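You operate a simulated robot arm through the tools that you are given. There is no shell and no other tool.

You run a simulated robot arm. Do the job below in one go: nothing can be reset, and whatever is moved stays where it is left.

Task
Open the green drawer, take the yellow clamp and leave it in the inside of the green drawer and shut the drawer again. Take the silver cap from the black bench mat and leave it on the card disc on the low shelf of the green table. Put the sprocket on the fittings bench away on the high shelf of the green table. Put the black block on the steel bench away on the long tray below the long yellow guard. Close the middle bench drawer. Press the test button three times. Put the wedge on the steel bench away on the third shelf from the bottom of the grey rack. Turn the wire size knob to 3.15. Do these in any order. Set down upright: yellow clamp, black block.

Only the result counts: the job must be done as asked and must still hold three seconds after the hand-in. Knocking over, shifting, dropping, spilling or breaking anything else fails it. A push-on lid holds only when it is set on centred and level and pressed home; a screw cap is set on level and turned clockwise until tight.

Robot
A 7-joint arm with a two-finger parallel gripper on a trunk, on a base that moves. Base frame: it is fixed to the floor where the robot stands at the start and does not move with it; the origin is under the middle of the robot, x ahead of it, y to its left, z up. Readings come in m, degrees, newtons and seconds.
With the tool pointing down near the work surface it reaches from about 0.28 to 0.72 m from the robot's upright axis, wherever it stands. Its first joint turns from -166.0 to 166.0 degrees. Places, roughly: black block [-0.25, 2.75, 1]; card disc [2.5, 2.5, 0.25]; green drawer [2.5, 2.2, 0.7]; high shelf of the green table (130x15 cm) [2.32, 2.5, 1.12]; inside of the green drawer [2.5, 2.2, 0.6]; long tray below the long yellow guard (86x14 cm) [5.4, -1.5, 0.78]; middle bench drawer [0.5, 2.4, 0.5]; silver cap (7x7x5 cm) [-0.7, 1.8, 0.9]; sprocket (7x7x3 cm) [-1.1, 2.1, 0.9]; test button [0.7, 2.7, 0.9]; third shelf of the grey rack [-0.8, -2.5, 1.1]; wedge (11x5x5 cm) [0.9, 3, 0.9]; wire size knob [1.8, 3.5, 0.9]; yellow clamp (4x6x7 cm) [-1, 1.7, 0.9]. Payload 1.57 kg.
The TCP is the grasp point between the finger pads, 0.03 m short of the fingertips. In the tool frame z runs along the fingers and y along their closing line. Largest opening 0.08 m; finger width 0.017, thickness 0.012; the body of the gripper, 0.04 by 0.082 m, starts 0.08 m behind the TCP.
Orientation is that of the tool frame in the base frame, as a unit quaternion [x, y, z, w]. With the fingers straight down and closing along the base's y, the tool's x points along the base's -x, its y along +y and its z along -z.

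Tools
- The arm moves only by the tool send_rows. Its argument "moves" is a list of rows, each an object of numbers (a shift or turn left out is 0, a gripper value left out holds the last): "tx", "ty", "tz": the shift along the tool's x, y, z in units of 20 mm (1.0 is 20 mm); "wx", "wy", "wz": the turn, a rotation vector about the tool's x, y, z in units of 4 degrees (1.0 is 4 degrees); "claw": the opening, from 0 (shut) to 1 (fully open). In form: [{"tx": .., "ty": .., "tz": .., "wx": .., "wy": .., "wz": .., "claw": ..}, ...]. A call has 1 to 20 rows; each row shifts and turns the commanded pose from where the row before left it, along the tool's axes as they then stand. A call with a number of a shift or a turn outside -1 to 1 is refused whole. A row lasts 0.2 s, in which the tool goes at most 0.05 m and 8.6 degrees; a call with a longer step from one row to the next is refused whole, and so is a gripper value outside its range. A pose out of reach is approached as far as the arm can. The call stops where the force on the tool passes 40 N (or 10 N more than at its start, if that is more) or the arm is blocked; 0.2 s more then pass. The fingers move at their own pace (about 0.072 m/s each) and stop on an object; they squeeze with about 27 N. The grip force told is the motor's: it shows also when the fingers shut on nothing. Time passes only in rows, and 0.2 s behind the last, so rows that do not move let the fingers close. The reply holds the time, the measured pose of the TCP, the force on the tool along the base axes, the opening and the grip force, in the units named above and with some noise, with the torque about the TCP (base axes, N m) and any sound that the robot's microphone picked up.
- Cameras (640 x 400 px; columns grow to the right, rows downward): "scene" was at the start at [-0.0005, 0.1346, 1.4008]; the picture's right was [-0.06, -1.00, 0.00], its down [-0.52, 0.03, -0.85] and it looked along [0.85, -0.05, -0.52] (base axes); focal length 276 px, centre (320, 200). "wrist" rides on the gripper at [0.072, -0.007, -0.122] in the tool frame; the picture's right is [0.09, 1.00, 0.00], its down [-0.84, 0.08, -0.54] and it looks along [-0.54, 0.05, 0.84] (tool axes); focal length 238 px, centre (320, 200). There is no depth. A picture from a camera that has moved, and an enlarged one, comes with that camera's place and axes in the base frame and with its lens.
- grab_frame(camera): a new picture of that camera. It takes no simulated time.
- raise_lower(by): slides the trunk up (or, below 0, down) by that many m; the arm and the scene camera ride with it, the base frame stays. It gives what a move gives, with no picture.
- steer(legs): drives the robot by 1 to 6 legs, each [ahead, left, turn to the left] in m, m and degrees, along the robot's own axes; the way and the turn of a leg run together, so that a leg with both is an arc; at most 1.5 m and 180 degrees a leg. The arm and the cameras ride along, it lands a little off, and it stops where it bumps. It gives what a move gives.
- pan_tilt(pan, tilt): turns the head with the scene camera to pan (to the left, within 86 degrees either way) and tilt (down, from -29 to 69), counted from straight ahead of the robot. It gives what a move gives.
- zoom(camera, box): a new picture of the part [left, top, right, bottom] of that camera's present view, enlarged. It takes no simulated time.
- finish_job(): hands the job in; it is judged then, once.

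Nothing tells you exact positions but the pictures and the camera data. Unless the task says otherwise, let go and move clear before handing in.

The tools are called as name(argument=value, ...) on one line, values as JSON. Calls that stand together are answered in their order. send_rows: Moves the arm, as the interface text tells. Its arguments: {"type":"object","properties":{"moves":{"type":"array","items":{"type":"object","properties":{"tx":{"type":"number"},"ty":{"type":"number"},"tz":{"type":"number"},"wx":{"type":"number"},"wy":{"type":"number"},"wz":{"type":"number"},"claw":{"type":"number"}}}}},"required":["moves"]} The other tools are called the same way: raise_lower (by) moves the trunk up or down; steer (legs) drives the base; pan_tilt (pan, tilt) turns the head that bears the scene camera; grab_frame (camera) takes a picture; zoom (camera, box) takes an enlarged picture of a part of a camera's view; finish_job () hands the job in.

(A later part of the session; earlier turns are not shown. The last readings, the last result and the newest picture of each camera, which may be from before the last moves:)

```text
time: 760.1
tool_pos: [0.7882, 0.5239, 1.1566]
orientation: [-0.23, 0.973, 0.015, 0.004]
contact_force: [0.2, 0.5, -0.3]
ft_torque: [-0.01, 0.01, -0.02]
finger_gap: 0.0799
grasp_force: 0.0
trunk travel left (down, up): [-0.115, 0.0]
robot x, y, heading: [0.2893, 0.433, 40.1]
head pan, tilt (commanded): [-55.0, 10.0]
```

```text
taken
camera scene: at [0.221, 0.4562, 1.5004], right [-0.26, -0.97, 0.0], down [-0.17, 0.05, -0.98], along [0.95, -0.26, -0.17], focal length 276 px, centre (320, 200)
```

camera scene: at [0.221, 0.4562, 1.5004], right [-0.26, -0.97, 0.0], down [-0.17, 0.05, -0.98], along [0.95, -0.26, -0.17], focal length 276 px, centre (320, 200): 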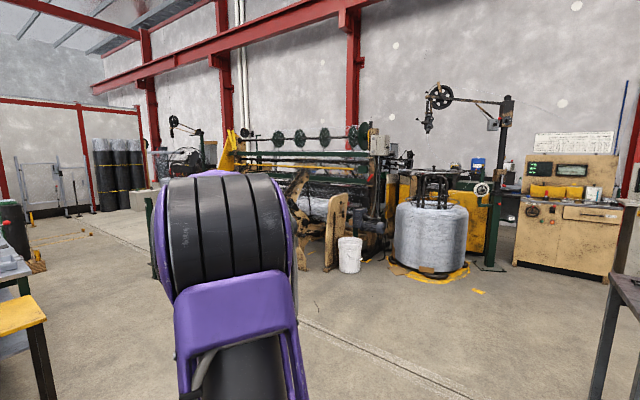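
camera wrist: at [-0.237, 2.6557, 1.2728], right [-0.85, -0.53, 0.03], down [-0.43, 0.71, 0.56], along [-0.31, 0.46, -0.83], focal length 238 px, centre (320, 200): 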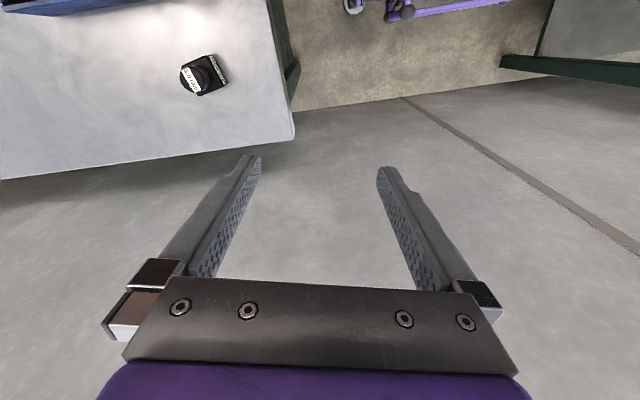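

I can see the machine with the rollers. I'll zoom in on the area around the tray's rough position.

zoom(camera="scene", box=[250, 110, 450, 260])

zoom(camera="scene", box=[300, 140, 420, 220])

```text
2.67 times, centred on (350, 185) of scene
camera zoom: at [0.221, 0.4562, 1.5004], right [-0.26, -0.97, 0.0], down [-0.17, 0.05, -0.98], along [0.95, -0.26, -0.17], focal length 737 px, centre (240, 240)
```

zoom: 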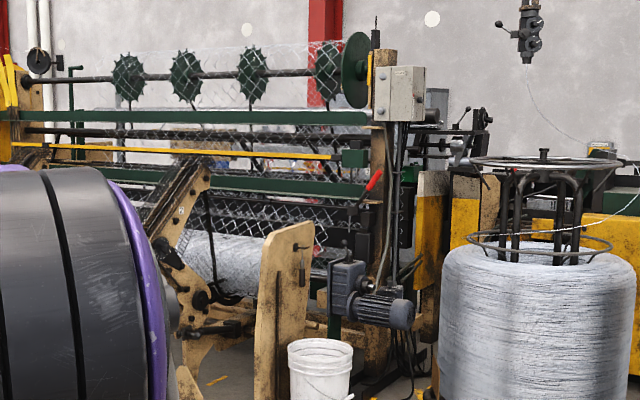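

```text
5.00 times, centred on (360, 180) of scene
camera zoom: at [0.221, 0.4562, 1.5004], right [-0.26, -0.97, 0.0], down [-0.17, 0.05, -0.98], along [0.95, -0.26, -0.17], focal length 1382 px, centre (120, 300)
```

zoom: 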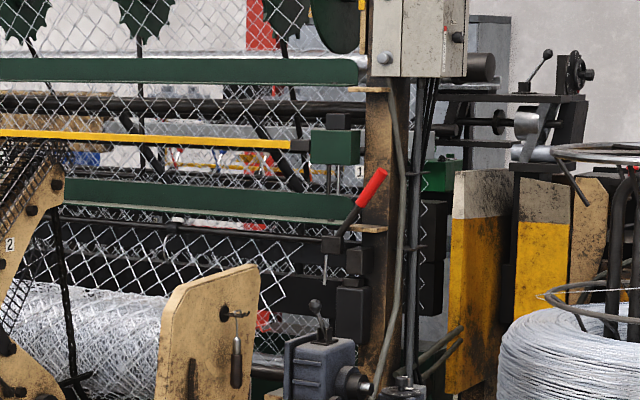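

The tray's stated position lies behind this machine. I'll move across the floor to a spot with a better view of it.

steer(legs=[[0, -1.3, 0], [0, -1.2, 0]])

pan_tilt(pan=-40, tilt=12)

grab_frame(camera="scene")

```text
time: 784.5
tool_pos: [2.395, -1.4386, 1.1577]
orientation: [-0.224, 0.974, 0.015, 0.004]
contact_force: [0.7, -0.1, -0.1]
ft_torque: [0.01, 0.01, -0.03]
finger_gap: 0.0801
grasp_force: 0.1
trunk travel left (down, up): [-0.115, 0.0]
robot x, y, heading: [1.8967, -1.527, 39.1]
head pan, tilt (commanded): [-55.0, 10.0]
```

```text
time: 785.3
tool_pos: [2.3941, -1.438, 1.1566]
orientation: [-0.224, 0.975, 0.015, 0.005]
contact_force: [0.1, -0.5, 0.8]
ft_torque: [0.01, -0.02, -0.01]
finger_gap: 0.0799
grasp_force: 0.1
trunk travel left (down, up): [-0.115, 0.0]
robot x, y, heading: [1.8984, -1.5287, 39.1]
head pan, tilt (commanded): [-40.0, 12.0]
```

```text
taken
camera scene: at [1.831, -1.4755, 1.4973], right [-0.02, -1.0, 0.0], down [-0.21, 0.0, -0.98], along [0.98, -0.02, -0.21], focal length 276 px, centre (320, 200)
```

scene: 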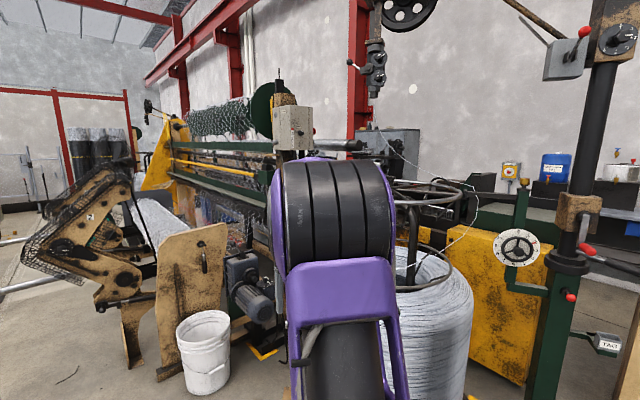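

The arm hides the middle of the view. I'll pan further right.

pan_tilt(pan=-70, tilt=12)

grab_frame(camera="scene")

zoom(camera="scene", box=[0, 80, 320, 280])

```text
time: 786.2
tool_pos: [2.3942, -1.4381, 1.1567]
orientation: [-0.223, 0.975, 0.016, 0.004]
contact_force: [-0.9, -1.1, -0.8]
ft_torque: [0.0, -0.03, -0.03]
finger_gap: 0.0796
grasp_force: 0.0
trunk travel left (down, up): [-0.115, 0.0]
robot x, y, heading: [1.8944, -1.5239, 38.9]
head pan, tilt (commanded): [-70.0, 12.0]
```

```text
taken
camera scene: at [1.8177, -1.5218, 1.4972], right [-0.51, -0.86, 0.0], down [-0.18, 0.11, -0.98], along [0.84, -0.5, -0.21], focal length 276 px, centre (320, 200)
```

scene: 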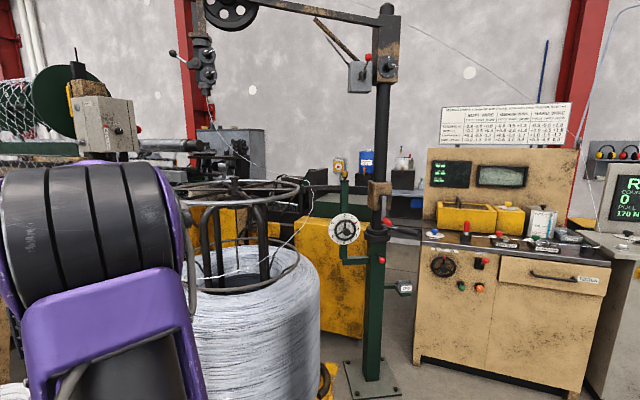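

```text
2.00 times, centred on (160, 180) of scene
camera zoom: at [1.8177, -1.5218, 1.4972], right [-0.51, -0.86, 0.0], down [-0.18, 0.11, -0.98], along [0.84, -0.5, -0.21], focal length 553 px, centre (640, 240)
```

zoom: 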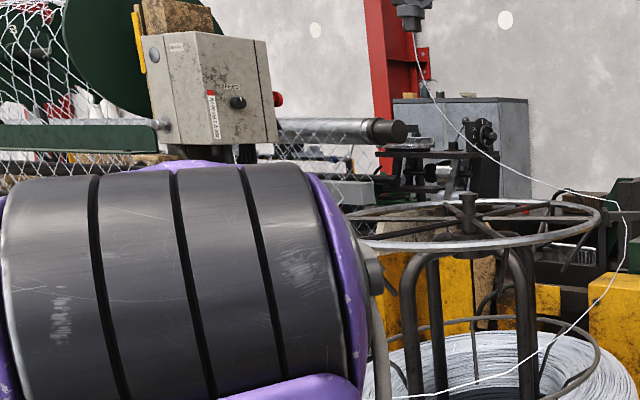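

The tray must be behind the coil and the weaving machine. I'll drive to the gap between the coil and the machine's end for a look inside.

steer(legs=[[1.25, 0.25, 0]])

pan_tilt(pan=-75, tilt=15)

grab_frame(camera="scene")

```text
time: 792.7
tool_pos: [3.2179, -0.4704, 1.1564]
orientation: [-0.215, 0.976, 0.016, 0.005]
contact_force: [0.2, -0.5, 0.1]
ft_torque: [-0.02, 0.0, -0.04]
finger_gap: 0.0799
grasp_force: 0.1
trunk travel left (down, up): [-0.115, 0.0]
robot x, y, heading: [2.7226, -0.5495, 38.0]
head pan, tilt (commanded): [-70.0, 12.0]
```

```text
time: 793.3
tool_pos: [3.2187, -0.4719, 1.1554]
orientation: [-0.215, 0.976, 0.016, 0.005]
contact_force: [-0.2, -0.8, 0.1]
ft_torque: [0.0, -0.02, 0.0]
finger_gap: 0.08
grasp_force: 0.1
trunk travel left (down, up): [-0.115, 0.0]
robot x, y, heading: [2.7213, -0.5547, 38.3]
head pan, tilt (commanded): [-75.0, 15.0]
```

```text
taken
camera scene: at [2.6356, -0.5525, 1.4924], right [-0.6, -0.8, 0.0], down [-0.21, 0.15, -0.97], along [0.77, -0.58, -0.26], focal length 276 px, centre (320, 200)
```

scene: 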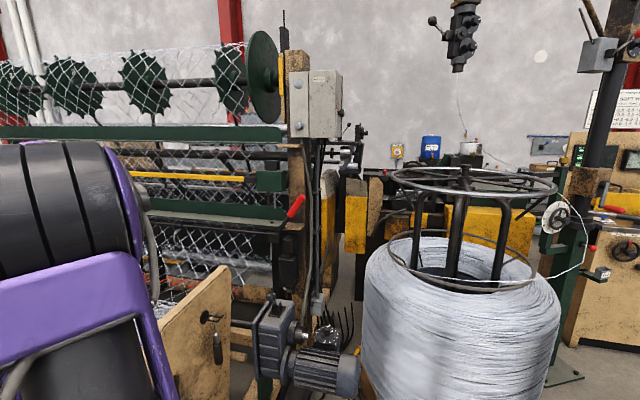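

I can see a long yellow bar across the weaving machine. I'll zoom into this region and the area behind the coil.

zoom(camera="scene", box=[110, 120, 350, 270])

zoom(camera="scene", box=[320, 100, 560, 250])

```text
2.67 times, centred on (230, 195) of scene
camera zoom: at [2.6356, -0.5525, 1.4924], right [-0.6, -0.8, 0.0], down [-0.21, 0.15, -0.97], along [0.77, -0.58, -0.26], focal length 737 px, centre (560, 213)
```

zoom: 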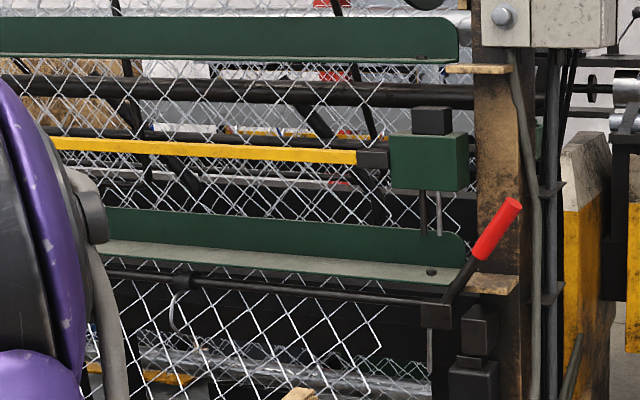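

```text
2.67 times, centred on (440, 175) of scene
camera zoom: at [2.6356, -0.5525, 1.4924], right [-0.6, -0.8, 0.0], down [-0.21, 0.15, -0.97], along [0.77, -0.58, -0.26], focal length 737 px, centre (0, 267)
```

zoom: 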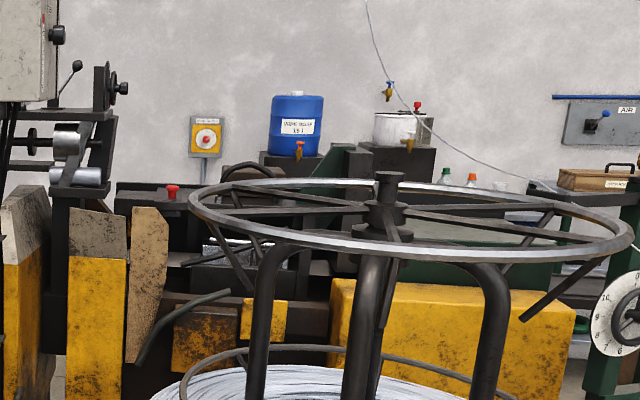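

I found it: below the long yellow bar there's a long green tray with a light ledge on the machine's front. I'll drive along the machine's front to see it squarely and measure it.

steer(legs=[[0.6, 0.25, 1.5], [0.6, 0, 0]])

pan_tilt(pan=-80, tilt=20)

grab_frame(camera="scene")

```text
time: 795.8
tool_pos: [3.406, -0.113, 1.1559]
orientation: [-0.22, 0.975, 0.011, -0.003]
contact_force: [-0.2, 0.1, 0.0]
ft_torque: [0.03, -0.03, 0.02]
finger_gap: 0.0801
grasp_force: 0.0
trunk travel left (down, up): [-0.115, 0.0]
robot x, y, heading: [2.9089, -0.195, 39.4]
head pan, tilt (commanded): [-75.0, 15.0]
stopped in leg 1: the force on the tool passed its limit at 66 N (the readings are from after the stop); the commanded pose is now the measured one
```

```text
time: 796.5
tool_pos: [3.4057, -0.1108, 1.1572]
orientation: [-0.219, 0.976, 0.012, -0.002]
contact_force: [-0.6, -1.8, -1.2]
ft_torque: [-0.04, 0.04, -0.02]
finger_gap: 0.08
grasp_force: 0.2
trunk travel left (down, up): [-0.115, 0.0]
robot x, y, heading: [2.9127, -0.1929, 39.3]
head pan, tilt (commanded): [-80.0, 20.0]
```

```text
taken
camera scene: at [2.8224, -0.2032, 1.4842], right [-0.65, -0.76, 0.0], down [-0.26, 0.22, -0.94], along [0.71, -0.61, -0.34], focal length 276 px, centre (320, 200)
```

scene: 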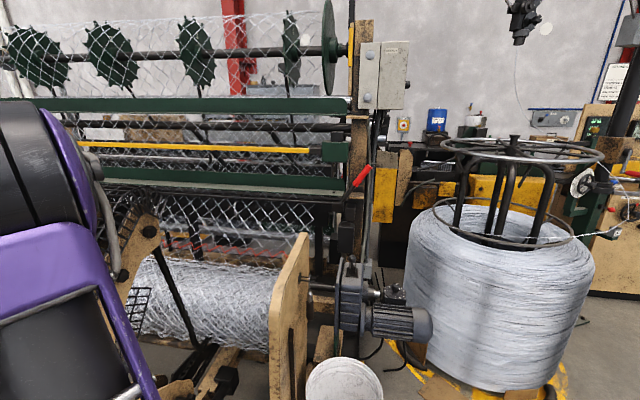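

The gripper touched something ahead at 66 N. I'll look with the wrist camera before moving.

grab_frame(camera="wrist")

pan_tilt(pan=-35, tilt=25)

grab_frame(camera="scene")

```text
taken
camera wrist: at [3.346, -0.1507, 1.2768], right [-0.51, 0.86, 0.02], down [0.73, 0.42, 0.54], along [0.46, 0.29, -0.84], focal length 238 px, centre (320, 200)
```

wrist: 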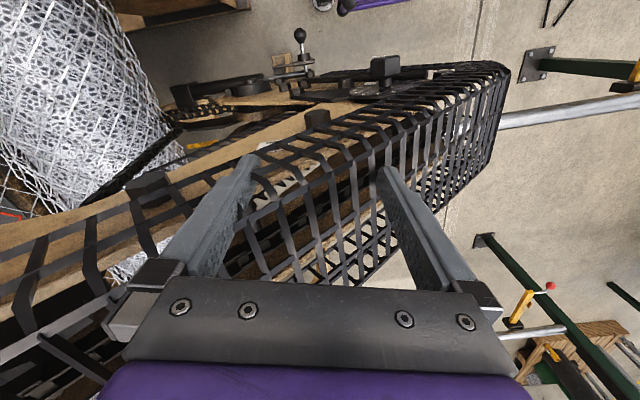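

```text
time: 797.6
tool_pos: [3.4056, -0.111, 1.1565]
orientation: [-0.219, 0.976, 0.011, -0.002]
contact_force: [-0.7, -1.6, -1.6]
ft_torque: [-0.04, 0.07, -0.1]
finger_gap: 0.08
grasp_force: 0.1
trunk travel left (down, up): [-0.115, 0.0]
robot x, y, heading: [2.9114, -0.1951, 39.5]
head pan, tilt (commanded): [-35.0, 25.0]
```

```text
taken
camera scene: at [2.8437, -0.1358, 1.4761], right [0.07, -1.0, 0.0], down [-0.42, -0.03, -0.91], along [0.9, 0.07, -0.42], focal length 276 px, centre (320, 200)
```

scene: 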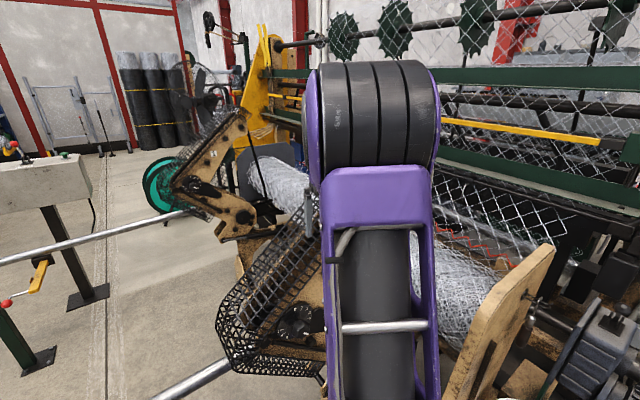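

It touched a fixed wire basket on the machine's take-up arm; nothing moved. The ledge seen here doesn't match the tray's position, which is further behind; I'll fetch the block first and then go round the far end. Backing off now and returning to the gap.

steer(legs=[[-0.9, 0.05, 0], [0, 1.4, 0], [-0.1, 1.4, 0]])

steer(legs=[[0, 0, 90]])

```text
time: 828.8
tool_pos: [0.8689, 1.4868, 1.1569]
orientation: [-0.196, 0.981, 0.011, -0.002]
contact_force: [0.4, -0.2, -0.7]
ft_torque: [-0.02, 0.0, -0.02]
finger_gap: 0.0801
grasp_force: 0.0
trunk travel left (down, up): [-0.115, 0.0]
robot x, y, heading: [0.3674, 1.4281, 36.9]
head pan, tilt (commanded): [-35.0, 25.0]
```

```text
time: 833.1
tool_pos: [0.3137, 1.9265, 1.1564]
orientation: [0.831, -0.557, -0.006, 0.009]
contact_force: [0.0, 0.0, 0.7]
ft_torque: [0.01, 0.03, -0.03]
finger_gap: 0.0798
grasp_force: 0.0
trunk travel left (down, up): [-0.115, 0.0]
robot x, y, heading: [0.3687, 1.4243, 126.1]
head pan, tilt (commanded): [-35.0, 25.0]
```

I'm back at the gap's mouth. I'll drive in; the block's base is about 4.1 cm square with edges at 51° and 141°, so I'll grip it across the 141° direction with the tool tilted 45°.

steer(legs=[[0, 0, 3.5], [0.5, 0.03, 0], [0.5, 0.03, 0]])

```text
time: 839.0
tool_pos: [-0.3958, 2.6588, 1.1555]
orientation: [0.844, -0.536, -0.006, 0.009]
contact_force: [-0.1, 0.3, 0.3]
ft_torque: [0.03, 0.0, -0.03]
finger_gap: 0.0799
grasp_force: 0.1
trunk travel left (down, up): [-0.115, 0.0]
robot x, y, heading: [-0.314, 2.1657, 129.0]
head pan, tilt (commanded): [-35.0, 25.0]
```

In position. I'll turn the tool 64°, tilt it 45°, and then approach the block.

send_rows(moves=[{"wz": 1}, {"wz": 1}, {"wz": 1}, {"wz": 1}, {"wz": 1}, {"wz": 1}, {"wz": 1}, {"wz": 1}, {"wz": 1}, {"wz": 1}, {"wz": 1}, {"wz": 1}, {"wz": 1}, {"wz": 1}, {"wz": 1}, {"wz": 1}])

raise_lower(by=-0.06)

send_rows(moves=[{"wy": -1}, {"wy": -1}, {"wy": -1}, {"wy": -1}, {"wy": -1}, {"wy": -1}, {"wy": -1}, {"wy": -1}, {"wy": -1}, {"wy": -1}, {"wy": -1}, {"wy": -0.25}, {}])

grab_frame(camera="wrist")

```text
time: 842.4
tool_pos: [-0.3962, 2.6577, 1.1556]
orientation: [-0.43, 0.903, -0.001, -0.012]
contact_force: [-0.3, 0.0, 0.1]
ft_torque: [0.03, -0.02, -0.03]
finger_gap: 0.0799
grasp_force: 0.0
trunk travel left (down, up): [-0.115, 0.0]
robot x, y, heading: [-0.3134, 2.1654, 128.9]
head pan, tilt (commanded): [-35.0, 25.0]
```

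```text
time: 843.4
tool_pos: [-0.3947, 2.6587, 1.0952]
orientation: [-0.432, 0.902, -0.001, -0.011]
contact_force: [0.4, 0.1, 0.5]
ft_torque: [0.01, -0.01, -0.03]
finger_gap: 0.0799
grasp_force: 0.1
trunk travel left (down, up): [-0.055, 0.06]
robot x, y, heading: [-0.3123, 2.1608, 129.2]
head pan, tilt (commanded): [-35.0, 25.0]
```

```text
time: 846.2
tool_pos: [-0.3957, 2.6587, 1.0968]
orientation: [-0.398, 0.838, 0.165, 0.336]
contact_force: [0.2, 0.2, -0.3]
ft_torque: [-0.04, -0.01, -0.01]
finger_gap: 0.08
grasp_force: 0.0
trunk travel left (down, up): [-0.055, 0.06]
robot x, y, heading: [-0.3184, 2.1632, 128.9]
head pan, tilt (commanded): [-35.0, 25.0]
```

```text
taken
camera wrist: at [-0.4748, 2.5474, 1.1329], right [-0.82, 0.57, -0.05], down [0.09, 0.22, 0.97], along [0.57, 0.79, -0.23], focal length 238 px, centre (320, 200)
```

wrist: 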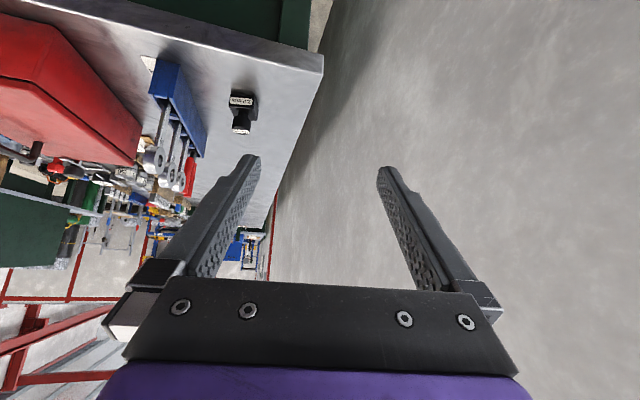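

The block is visible ahead-left in the wrist view. Moving to about 12 cm short of it along the tool axis.

send_rows(moves=[{"tx": -0.153, "ty": -0.692, "tz": 0.974}, {"tx": -0.153, "ty": -0.692, "tz": 0.974}, {"tx": -0.153, "ty": -0.692, "tz": 0.974}, {"tx": -0.153, "ty": -0.692, "tz": 0.974}, {"tx": -0.153, "ty": -0.692, "tz": 0.974}, {"tx": -0.153, "ty": -0.692, "tz": 0.974}, {"tx": -0.153, "ty": -0.692, "tz": 0.974}, {"tx": -0.153, "ty": -0.692, "tz": 0.974}, {"tx": -0.153, "ty": -0.692, "tz": 0.974}, {"tx": -0.153, "ty": -0.692, "tz": 0.974}, {}])

grab_frame(camera="wrist")

zoom(camera="wrist", box=[260, 70, 380, 190])

```text
time: 848.6
tool_pos: [-0.1896, 2.6933, 0.9757]
orientation: [-0.397, 0.838, 0.164, 0.335]
contact_force: [-0.3, 0.5, 0.8]
ft_torque: [-0.01, -0.01, 0.01]
finger_gap: 0.08
grasp_force: 0.0
trunk travel left (down, up): [-0.055, 0.06]
robot x, y, heading: [-0.3165, 2.163, 129.0]
head pan, tilt (commanded): [-35.0, 25.0]
```

```text
taken
camera wrist: at [-0.2691, 2.5827, 1.013], right [-0.82, 0.57, -0.05], down [0.09, 0.22, 0.97], along [0.57, 0.79, -0.23], focal length 238 px, centre (320, 200)
```

wrist: 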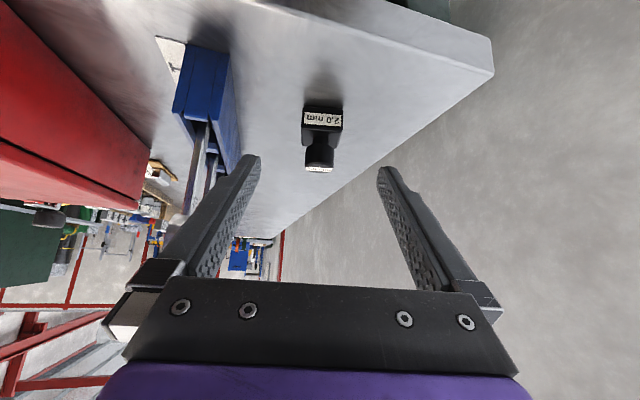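

```text
3.33 times, centred on (320, 130) of wrist
camera zoom: at [-0.2691, 2.5827, 1.013], right [-0.82, 0.57, -0.05], down [0.09, 0.22, 0.97], along [0.57, 0.79, -0.23], focal length 794 px, centre (320, 433)
```

zoom: 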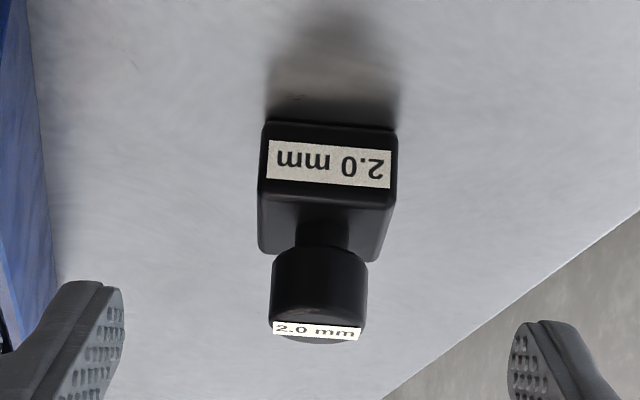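

The block's labelled face squarely faces the tool and is centred. I'll advance along the tool axis.

send_rows(moves=[{"tz": 0.7}, {"tz": 0.7}, {"tz": 0.7}, {"tz": 0.7}, {"tz": 0.7}, {"tz": 0.5}, {}])

grab_frame(camera="wrist")

```text
time: 850.2
tool_pos: [-0.1556, 2.7377, 0.9166]
orientation: [-0.398, 0.838, 0.165, 0.335]
contact_force: [0.4, -0.1, -0.4]
ft_torque: [0.01, 0.01, -0.02]
finger_gap: 0.0801
grasp_force: 0.1
trunk travel left (down, up): [-0.055, 0.06]
robot x, y, heading: [-0.3158, 2.1597, 129.1]
head pan, tilt (commanded): [-35.0, 25.0]
```

```text
taken
camera wrist: at [-0.2346, 2.6265, 0.954], right [-0.82, 0.57, -0.05], down [0.09, 0.22, 0.97], along [0.57, 0.79, -0.23], focal length 238 px, centre (320, 200)
```

wrist: 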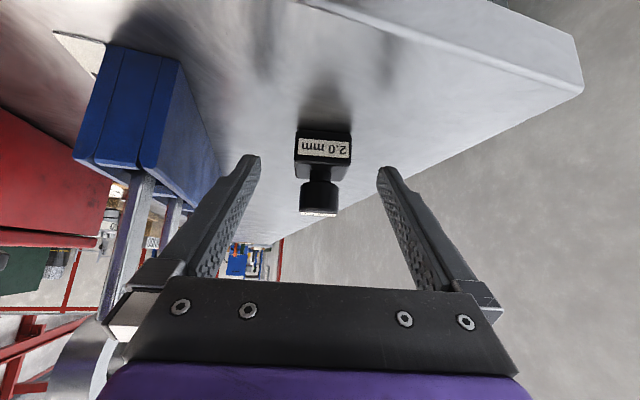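

Centred; advancing the last 3.4 cm.

send_rows(moves=[{"tz": 0.4}, {"tz": 0.4}, {"tz": 0.4}, {"tz": 0.4}, {"tz": 0.1}, {}])

grab_frame(camera="wrist")

send_rows(moves=[{"claw": 0}, {"claw": 0}, {"claw": 0}, {"claw": 0}, {"claw": 0}, {}])

grab_frame(camera="wrist")

```text
time: 851.6
tool_pos: [-0.1404, 2.7554, 0.8908]
orientation: [-0.399, 0.838, 0.164, 0.334]
contact_force: [0.2, 0.3, -0.4]
ft_torque: [0.01, 0.02, -0.03]
finger_gap: 0.0802
grasp_force: 0.1
trunk travel left (down, up): [-0.055, 0.06]
robot x, y, heading: [-0.3158, 2.167, 128.9]
head pan, tilt (commanded): [-35.0, 25.0]
```

```text
taken
camera wrist: at [-0.2198, 2.6454, 0.9299], right [-0.82, 0.57, -0.05], down [0.09, 0.22, 0.97], along [0.57, 0.79, -0.23], focal length 238 px, centre (320, 200)
```

wrist: 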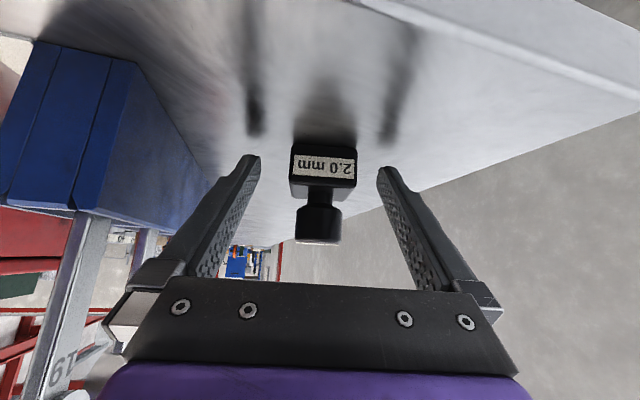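

```text
time: 853.0
tool_pos: [-0.1408, 2.7559, 0.8921]
orientation: [-0.399, 0.838, 0.165, 0.334]
contact_force: [-1.7, 1.0, 0.6]
ft_torque: [0.01, -0.03, 0.03]
finger_gap: 0.0439
grasp_force: 27.0
trunk travel left (down, up): [-0.055, 0.06]
robot x, y, heading: [-0.3131, 2.1611, 129.3]
head pan, tilt (commanded): [-35.0, 25.0]
```

```text
taken
camera wrist: at [-0.22, 2.6454, 0.93], right [-0.82, 0.57, -0.05], down [0.09, 0.22, 0.97], along [0.57, 0.79, -0.23], focal length 238 px, centre (320, 200)
```

wrist: 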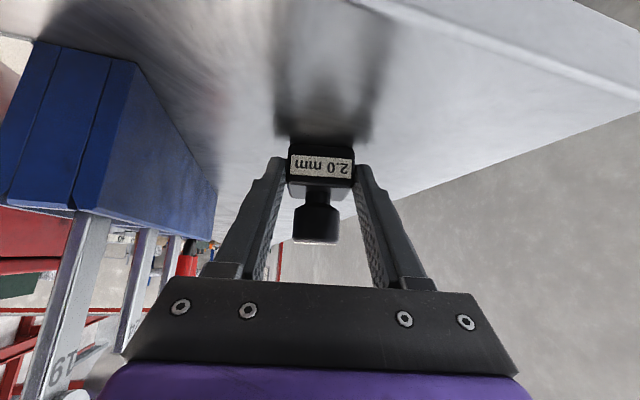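

The block is gripped at its base (44 mm). Lifting gently, straight up.

send_rows(moves=[{"tx": -0.14, "tz": -0.144}, {"tx": -0.2, "tz": -0.21}, {"tx": -0.28, "tz": -0.29}, {"tx": -0.42, "tz": -0.43}, {"tx": -0.56, "tz": -0.58}, {"tx": -0.69, "tz": -0.72}, {"tx": -0.69, "tz": -0.72}, {"tx": -0.69, "tz": -0.72}, {"tx": -0.69, "tz": -0.72}, {"tx": -0.69, "tz": -0.72}, {}])

grab_frame(camera="wrist")

```text
time: 855.4
tool_pos: [-0.1401, 2.7574, 1.0375]
orientation: [-0.398, 0.838, 0.165, 0.334]
contact_force: [-0.9, 0.1, -5.2]
ft_torque: [-0.07, 0.1, 0.02]
finger_gap: 0.0436
grasp_force: 28.0
trunk travel left (down, up): [-0.055, 0.06]
robot x, y, heading: [-0.3177, 2.161, 129.3]
head pan, tilt (commanded): [-35.0, 25.0]
```

```text
taken
camera wrist: at [-0.2193, 2.6461, 1.0746], right [-0.82, 0.57, -0.05], down [0.09, 0.22, 0.97], along [0.57, 0.79, -0.23], focal length 238 px, centre (320, 200)
```

wrist: 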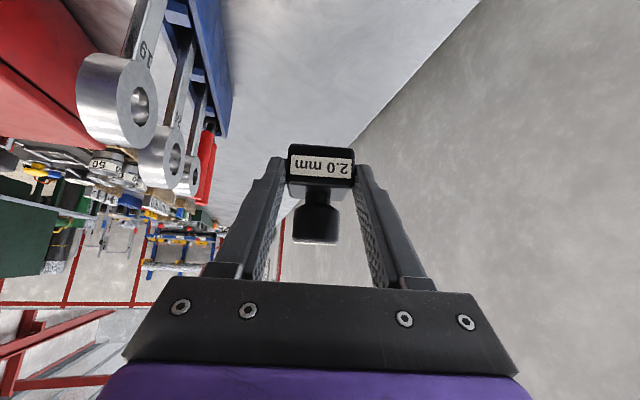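

The block is held firmly. I'll draw it back over the gap, back out, and then centre the arm in front of me.

send_rows(moves=[{"tx": 0.4, "ty": 0.37, "tz": -0.37}, {"tx": 0.78, "ty": 0.736, "tz": -0.744}, {"tx": 0.78, "ty": 0.736, "tz": -0.744}, {"tx": 0.78, "ty": 0.736, "tz": -0.744}, {"tx": 0.78, "ty": 0.736, "tz": -0.744}, {"tx": 0.78, "ty": 0.736, "tz": -0.744}, {"tx": 0.78, "ty": 0.736, "tz": -0.744}, {"tx": 0.4, "ty": 0.37, "tz": -0.37}])

steer(legs=[[-1.3, 0, 0]])

send_rows(moves=[{"tx": 0.597, "ty": 0.465, "tz": -0.576, "wx": -0.347, "wy": 0.005, "wz": -0.361}, {"tx": 0.585, "ty": 0.494, "tz": -0.564, "wx": -0.347, "wy": 0.005, "wz": -0.361}, {"tx": 0.573, "ty": 0.522, "tz": -0.552, "wx": -0.347, "wy": 0.005, "wz": -0.361}, {"tx": 0.559, "ty": 0.549, "tz": -0.539, "wx": -0.347, "wy": 0.005, "wz": -0.361}, {"tx": 0.545, "ty": 0.576, "tz": -0.525, "wx": -0.347, "wy": 0.005, "wz": -0.361}, {"tx": 0.53, "ty": 0.602, "tz": -0.511, "wx": -0.347, "wy": 0.005, "wz": -0.361}, {"tx": 0.515, "ty": 0.627, "tz": -0.496, "wx": -0.347, "wy": 0.005, "wz": -0.361}, {"tx": 0.499, "ty": 0.652, "tz": -0.48, "wx": -0.347, "wy": 0.005, "wz": -0.361}, {"tx": 0.482, "ty": 0.675, "tz": -0.464, "wx": -0.347, "wy": 0.005, "wz": -0.361}, {"tx": 0.465, "ty": 0.698, "tz": -0.448, "wx": -0.347, "wy": 0.005, "wz": -0.361}, {"tx": 0.447, "ty": 0.72, "tz": -0.43, "wx": -0.347, "wy": 0.005, "wz": -0.361}, {"tx": 0.428, "ty": 0.741, "tz": -0.413, "wx": -0.347, "wy": 0.005, "wz": -0.361}, {"tx": 0.409, "ty": 0.762, "tz": -0.394, "wx": -0.347, "wy": 0.005, "wz": -0.361}, {"tx": 0.39, "ty": 0.781, "tz": -0.376, "wx": -0.347, "wy": 0.005, "wz": -0.361}])

grab_frame(camera="wrist")

```text
time: 857.2
tool_pos: [-0.3161, 2.7022, 1.0401]
orientation: [-0.398, 0.838, 0.165, 0.334]
contact_force: [0.3, -0.4, -5.5]
ft_torque: [-0.12, 0.08, 0.0]
finger_gap: 0.0435
grasp_force: 27.0
trunk travel left (down, up): [-0.055, 0.06]
robot x, y, heading: [-0.3138, 2.1599, 129.3]
head pan, tilt (commanded): [-35.0, 25.0]
```

```text
time: 863.8
tool_pos: [0.5029, 1.6968, 1.0385]
orientation: [-0.4, 0.837, 0.165, 0.334]
contact_force: [-0.3, 0.1, -5.1]
ft_torque: [-0.09, 0.1, 0.0]
finger_gap: 0.0439
grasp_force: 26.7
trunk travel left (down, up): [-0.055, 0.06]
robot x, y, heading: [0.5015, 1.1534, 129.3]
head pan, tilt (commanded): [-35.0, 25.0]
```

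```text
time: 866.8
tool_pos: [0.2539, 1.5949, 1.0414]
orientation: [-0.592, 0.715, 0.242, 0.284]
contact_force: [-0.3, 0.6, -5.2]
ft_torque: [-0.15, 0.02, 0.01]
finger_gap: 0.0439
grasp_force: 26.7
trunk travel left (down, up): [-0.055, 0.06]
robot x, y, heading: [0.5022, 1.1608, 129.5]
head pan, tilt (commanded): [-35.0, 25.0]
```

```text
taken
camera wrist: at [0.2366, 1.4598, 1.0784], right [-0.99, 0.12, -0.05], down [-0.02, 0.24, 0.97], along [0.13, 0.96, -0.23], focal length 238 px, centre (320, 200)
```

wrist: 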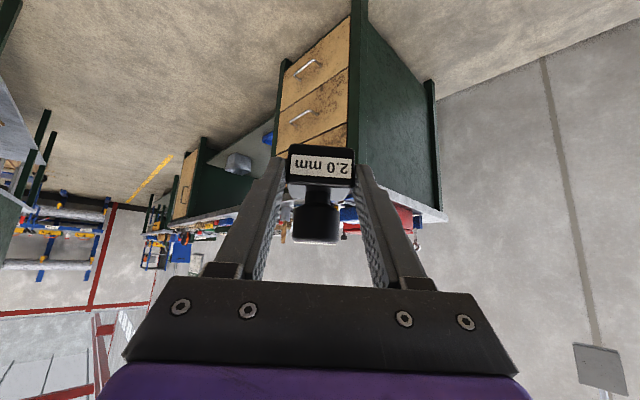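

The block rides in front of me. I'll turn toward the corridor in front of the green table and drive along it to its far end.

steer(legs=[[0, 0, -90], [0.3, -1.06, 0], [1.4, 0, 0]])

steer(legs=[[1.0, -0.02, 0], [0.7, -0.05, 0]])

pan_tilt(pan=-30, tilt=15)

grab_frame(camera="scene")

```text
time: 887.8
tool_pos: [2.9224, 1.7271, 1.0408]
orientation: [0.073, 0.925, -0.024, 0.373]
contact_force: [-0.3, -0.3, -4.6]
ft_torque: [-0.01, 0.17, 0.02]
finger_gap: 0.0435
grasp_force: 26.3
trunk travel left (down, up): [-0.055, 0.06]
robot x, y, heading: [2.4947, 1.4651, 41.4]
head pan, tilt (commanded): [-35.0, 25.0]
```

```text
time: 896.4
tool_pos: [4.2428, 2.7918, 1.041]
orientation: [0.07, 0.925, -0.022, 0.372]
contact_force: [-0.5, 0.3, -5.5]
ft_torque: [0.03, 0.08, 0.05]
finger_gap: 0.0435
grasp_force: 26.8
trunk travel left (down, up): [-0.055, 0.06]
robot x, y, heading: [3.8114, 2.5257, 41.6]
head pan, tilt (commanded): [-35.0, 25.0]
```

```text
time: 897.1
tool_pos: [4.2422, 2.7904, 1.0405]
orientation: [0.07, 0.925, -0.023, 0.372]
contact_force: [1.1, -0.6, -5.0]
ft_torque: [0.02, 0.14, -0.02]
finger_gap: 0.0436
grasp_force: 27.0
trunk travel left (down, up): [-0.055, 0.06]
robot x, y, heading: [3.8147, 2.5246, 41.5]
head pan, tilt (commanded): [-30.0, 15.0]
```

```text
taken
camera scene: at [3.7452, 2.5891, 1.4323], right [0.2, -0.98, 0.0], down [-0.25, -0.05, -0.97], along [0.95, 0.19, -0.26], focal length 276 px, centre (320, 200)
```

scene: 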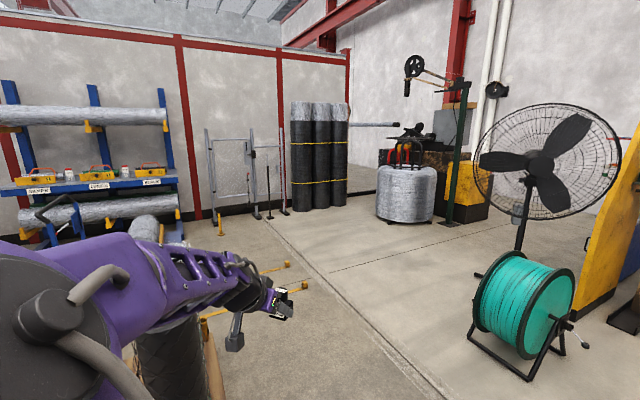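

Open floor lies ahead, with a teal reel and a fan on the right. I'll pan right to see the machine's far end and what's behind it.

pan_tilt(pan=-65, tilt=12)

grab_frame(camera="scene")

zoom(camera="scene", box=[120, 80, 440, 280])

```text
time: 898.1
tool_pos: [4.2426, 2.7908, 1.0414]
orientation: [0.07, 0.925, -0.022, 0.372]
contact_force: [-0.5, -0.3, -5.4]
ft_torque: [0.0, 0.14, 0.02]
finger_gap: 0.0438
grasp_force: 26.8
trunk travel left (down, up): [-0.055, 0.06]
robot x, y, heading: [3.8149, 2.524, 41.6]
head pan, tilt (commanded): [-65.0, 12.0]
```

```text
taken
camera scene: at [3.7444, 2.5493, 1.4375], right [-0.23, -0.97, 0.0], down [-0.2, 0.05, -0.98], along [0.95, -0.22, -0.21], focal length 276 px, centre (320, 200)
```

scene: 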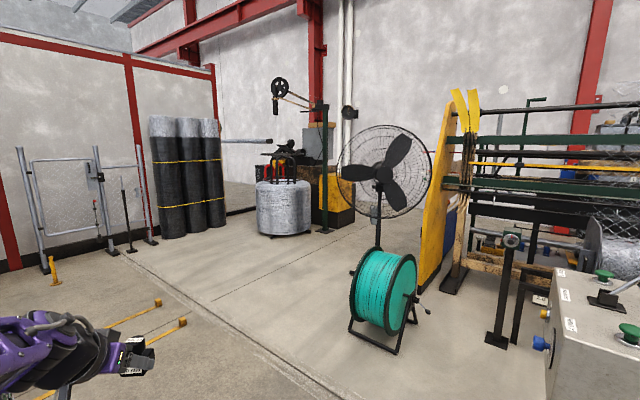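

```text
2.00 times, centred on (280, 180) of scene
camera zoom: at [3.7444, 2.5493, 1.4375], right [-0.23, -0.97, 0.0], down [-0.2, 0.05, -0.98], along [0.95, -0.22, -0.21], focal length 553 px, centre (400, 240)
```

zoom: 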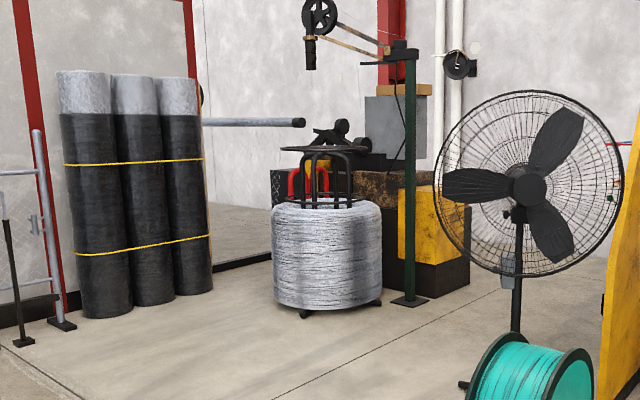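

The machine's far end (tall yellow plate) is visible; the way behind it leads past the teal reel and fan. I'll shift away from the table and turn to face that way.

steer(legs=[[0.15, -0.45, -1], [0, 0, -91]])

pan_tilt(pan=0, tilt=12)

grab_frame(camera="scene")

pan_tilt(pan=35, tilt=12)

grab_frame(camera="scene")

```text
time: 907.1
tool_pos: [4.4608, 1.8381, 1.0401]
orientation: [0.723, 0.582, -0.287, 0.238]
contact_force: [0.3, -0.8, -4.5]
ft_torque: [0.13, -0.04, -0.02]
finger_gap: 0.0438
grasp_force: 27.2
trunk travel left (down, up): [-0.055, 0.06]
robot x, y, heading: [4.2223, 2.2846, -52.1]
head pan, tilt (commanded): [-65.0, 12.0]
```

```text
time: 908.4
tool_pos: [4.46, 1.8374, 1.0408]
orientation: [0.723, 0.582, -0.287, 0.238]
contact_force: [1.0, -0.2, -4.1]
ft_torque: [0.12, -0.04, -0.02]
finger_gap: 0.0439
grasp_force: 26.9
trunk travel left (down, up): [-0.055, 0.06]
robot x, y, heading: [4.2239, 2.2866, -52.1]
head pan, tilt (commanded): [0.0, 12.0]
```

```text
taken
camera scene: at [4.336, 2.3653, 1.4372], right [-0.79, -0.61, 0.0], down [-0.13, 0.16, -0.98], along [0.6, -0.77, -0.21], focal length 276 px, centre (320, 200)
```

scene: 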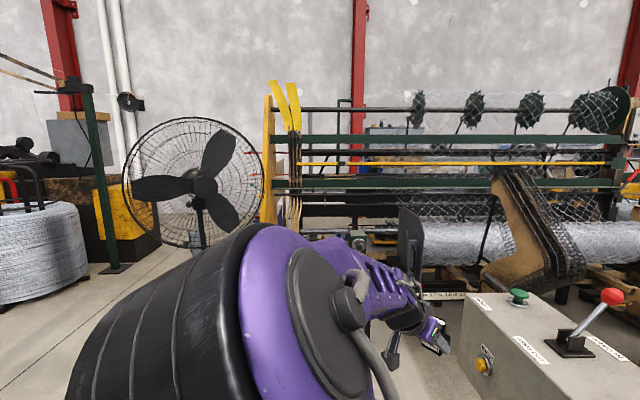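

```text
time: 909.4
tool_pos: [4.4605, 1.8373, 1.0402]
orientation: [0.723, 0.581, -0.288, 0.238]
contact_force: [0.4, 0.3, -5.5]
ft_torque: [0.13, -0.01, -0.02]
finger_gap: 0.0438
grasp_force: 27.3
trunk travel left (down, up): [-0.055, 0.06]
robot x, y, heading: [4.2202, 2.2833, -52.1]
head pan, tilt (commanded): [35.0, 12.0]
```

```text
taken
camera scene: at [4.368, 2.4114, 1.4372], right [-0.3, -0.95, 0.0], down [-0.2, 0.06, -0.98], along [0.93, -0.29, -0.21], focal length 276 px, centre (320, 200)
```

scene: 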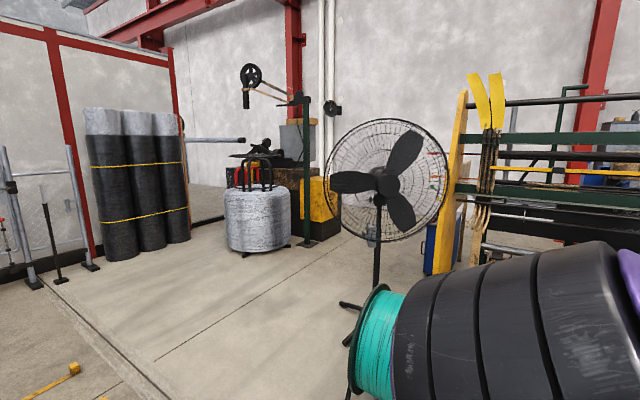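

Now I see the layout: to get behind the machine I must pass between the fan and the second wire coil. I'll turn back, drive around the reel, and then turn to go in behind.

steer(legs=[[0, 0, 91.7], [0, -0.76, 0], [0.9, 0, 0], [0.85, -0.1, 0]])

pan_tilt(pan=-60, tilt=15)

grab_frame(camera="scene")

```text
time: 922.4
tool_pos: [5.2201, 1.9987, 1.0408]
orientation: [0.087, 0.924, -0.03, 0.37]
contact_force: [0.1, -0.3, -4.9]
ft_torque: [0.05, 0.11, 0.01]
finger_gap: 0.0434
grasp_force: 27.0
trunk travel left (down, up): [-0.055, 0.06]
robot x, y, heading: [4.7788, 1.7498, 39.6]
head pan, tilt (commanded): [35.0, 12.0]
stopped in leg 3: the robot was blocked; the commanded pose is now the measured one
```

```text
time: 924.1
tool_pos: [5.2212, 1.9983, 1.0418]
orientation: [0.088, 0.924, -0.03, 0.371]
contact_force: [-0.7, -0.3, -5.3]
ft_torque: [0.04, 0.13, -0.05]
finger_gap: 0.0438
grasp_force: 27.3
trunk travel left (down, up): [-0.055, 0.06]
robot x, y, heading: [4.7818, 1.752, 39.5]
head pan, tilt (commanded): [-60.0, 15.0]
```

```text
taken
camera scene: at [4.7142, 1.7771, 1.4335], right [-0.25, -0.97, 0.0], down [-0.24, 0.06, -0.97], along [0.94, -0.24, -0.25], focal length 276 px, centre (320, 200)
```

scene: 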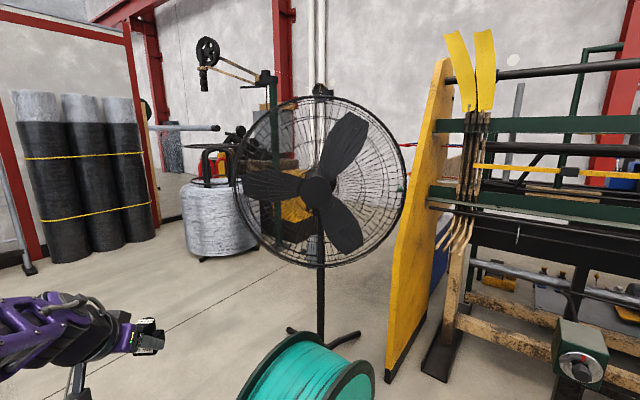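

I bumped lightly against the reel's corner and stopped. I'll back off, go around it with more clearance on its far side.

steer(legs=[[-0.06, 0.1, 0], [0, 0.2, 0]])

pan_tilt(pan=10, tilt=30)

grab_frame(camera="scene")

```text
time: 927.9
tool_pos: [4.9805, 2.1974, 1.0413]
orientation: [0.088, 0.924, -0.03, 0.372]
contact_force: [-0.8, -0.2, -5.0]
ft_torque: [0.01, 0.13, 0.03]
finger_gap: 0.0438
grasp_force: 26.3
trunk travel left (down, up): [-0.055, 0.06]
robot x, y, heading: [4.5437, 1.9437, 39.5]
head pan, tilt (commanded): [-60.0, 15.0]
```

```text
time: 929.3
tool_pos: [4.9808, 2.1957, 1.0416]
orientation: [0.087, 0.924, -0.03, 0.372]
contact_force: [0.7, 0.0, -5.1]
ft_torque: [0.01, 0.14, -0.02]
finger_gap: 0.0438
grasp_force: 27.0
trunk travel left (down, up): [-0.055, 0.06]
robot x, y, heading: [4.54, 1.9432, 39.7]
head pan, tilt (commanded): [10.0, 30.0]
```

```text
taken
camera scene: at [4.4432, 2.0657, 1.4082], right [0.76, -0.65, 0.0], down [-0.33, -0.38, -0.87], along [0.56, 0.66, -0.5], focal length 276 px, centre (320, 200)
```

scene: 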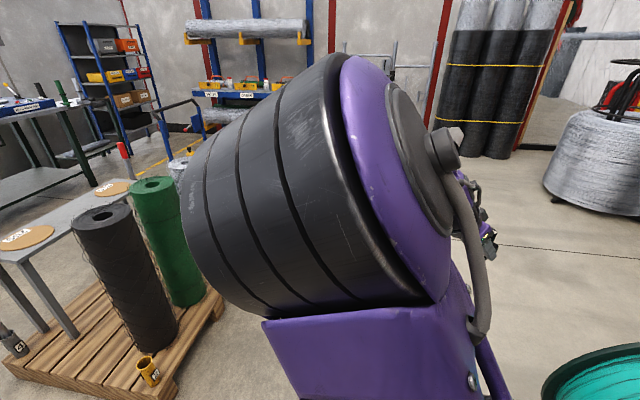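

There's room to pass between the pallet and the reel. I'll continue forward past the reel, then look right.

steer(legs=[[0.7, 0, 0], [0.7, 0, 0], [0.05, -0.5, 0]])

pan_tilt(pan=-75, tilt=15)

grab_frame(camera="scene")

```text
time: 941.5
tool_pos: [6.4185, 2.739, 1.0406]
orientation: [0.087, 0.924, -0.03, 0.372]
contact_force: [0.7, 0.3, -4.4]
ft_torque: [-0.01, 0.12, 0.0]
finger_gap: 0.0439
grasp_force: 27.4
trunk travel left (down, up): [-0.055, 0.06]
robot x, y, heading: [5.9785, 2.4906, 39.3]
head pan, tilt (commanded): [10.0, 30.0]
```

```text
time: 943.0
tool_pos: [6.4178, 2.7386, 1.0402]
orientation: [0.088, 0.924, -0.029, 0.371]
contact_force: [0.1, 0.1, -4.3]
ft_torque: [-0.03, 0.14, -0.06]
finger_gap: 0.0438
grasp_force: 27.0
trunk travel left (down, up): [-0.055, 0.06]
robot x, y, heading: [5.9796, 2.491, 39.3]
head pan, tilt (commanded): [-75.0, 15.0]
```

```text
taken
camera scene: at [5.9121, 2.5182, 1.4323], right [-0.24, -0.97, 0.0], down [-0.25, 0.06, -0.97], along [0.94, -0.23, -0.26], focal length 276 px, centre (320, 200)
```

scene: 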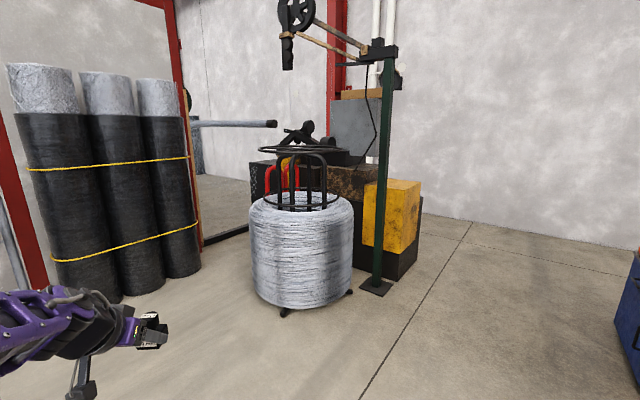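

The back wall is about 2 m behind the machine, so there is an aisle behind it. I'll turn toward the wall and drive down between the fan and the coil.

steer(legs=[[0.28, -0.16, 0], [0, 0, -90]])

pan_tilt(pan=-30, tilt=15)

grab_frame(camera="scene")

```text
time: 949.1
tool_pos: [6.5499, 2.1085, 1.0407]
orientation: [0.708, 0.6, -0.281, 0.245]
contact_force: [0.2, 0.3, -4.4]
ft_torque: [0.14, -0.03, 0.02]
finger_gap: 0.0438
grasp_force: 27.4
trunk travel left (down, up): [-0.055, 0.06]
robot x, y, heading: [6.2894, 2.5389, -49.4]
head pan, tilt (commanded): [-75.0, 15.0]
```

```text
time: 950.2
tool_pos: [6.5515, 2.1078, 1.0409]
orientation: [0.708, 0.6, -0.281, 0.246]
contact_force: [0.7, 0.4, -4.6]
ft_torque: [0.11, -0.01, -0.01]
finger_gap: 0.0437
grasp_force: 26.8
trunk travel left (down, up): [-0.055, 0.06]
robot x, y, heading: [6.2908, 2.5409, -49.7]
head pan, tilt (commanded): [-30.0, 15.0]
```

```text
taken
camera scene: at [6.3565, 2.6076, 1.4324], right [-0.98, -0.19, 0.0], down [-0.05, 0.25, -0.97], along [0.18, -0.95, -0.26], focal length 276 px, centre (320, 200)
```

scene: 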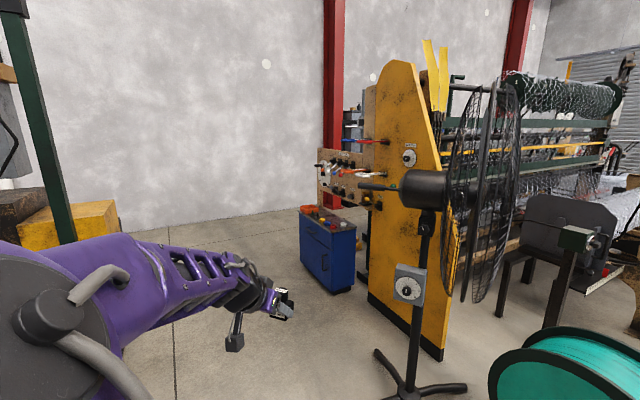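

The way past the fan is clear: the machine's yellow side plate and a blue cabinet are on the right. Driving ahead in two legs.

steer(legs=[[1.3, 0, -0.7], [1.3, 0, 0]])

pan_tilt(pan=-70, tilt=15)

grab_frame(camera="scene")

```text
time: 962.9
tool_pos: [8.1981, 0.0863, 1.0404]
orientation: [0.719, 0.586, -0.286, 0.24]
contact_force: [-0.3, 0.1, -4.8]
ft_torque: [0.15, -0.02, -0.01]
finger_gap: 0.0438
grasp_force: 27.2
trunk travel left (down, up): [-0.055, 0.06]
robot x, y, heading: [7.9544, 0.5274, -51.5]
head pan, tilt (commanded): [-30.0, 15.0]
```

```text
time: 964.0
tool_pos: [8.1985, 0.0862, 1.0405]
orientation: [0.72, 0.585, -0.286, 0.238]
contact_force: [1.0, -0.1, -5.6]
ft_torque: [0.12, -0.03, 0.03]
finger_gap: 0.0439
grasp_force: 27.2
trunk travel left (down, up): [-0.055, 0.06]
robot x, y, heading: [7.9575, 0.5323, -51.5]
head pan, tilt (commanded): [-70.0, 15.0]
```

```text
taken
camera scene: at [7.9849, 0.5948, 1.4334], right [-0.97, 0.26, 0.0], down [0.06, 0.24, -0.97], along [-0.25, -0.94, -0.25], focal length 276 px, centre (320, 200)
```

scene: 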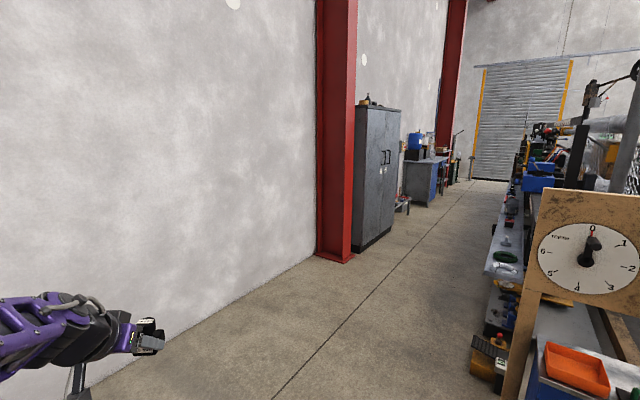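

I'm behind the machine now: an aisle runs along its rear with shelves and a dial panel. I'll zoom in on the rear side.

zoom(camera="scene", box=[440, 80, 640, 240])

zoom(camera="scene", box=[440, 220, 640, 400])

```text
2.50 times, centred on (540, 160) of scene
camera zoom: at [7.9849, 0.5948, 1.4334], right [-0.97, 0.26, 0.0], down [0.06, 0.24, -0.97], along [-0.25, -0.94, -0.25], focal length 691 px, centre (-230, 300)
```

zoom: 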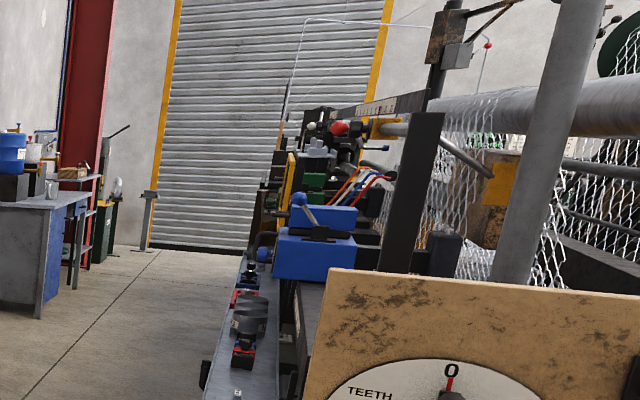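

```text
2.22 times, centred on (540, 310) of scene
camera zoom: at [7.9849, 0.5948, 1.4334], right [-0.97, 0.26, 0.0], down [0.06, 0.24, -0.97], along [-0.25, -0.94, -0.25], focal length 614 px, centre (-169, -44)
```

zoom: 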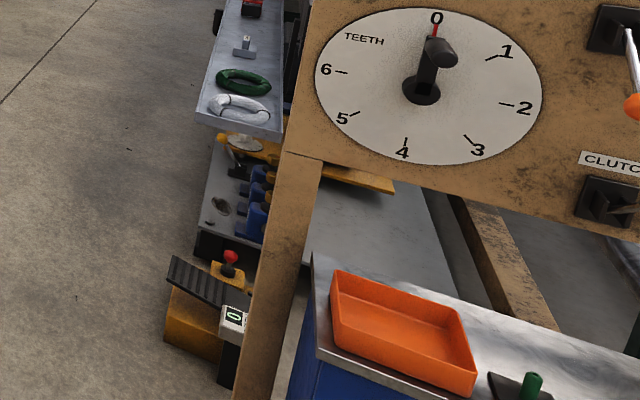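

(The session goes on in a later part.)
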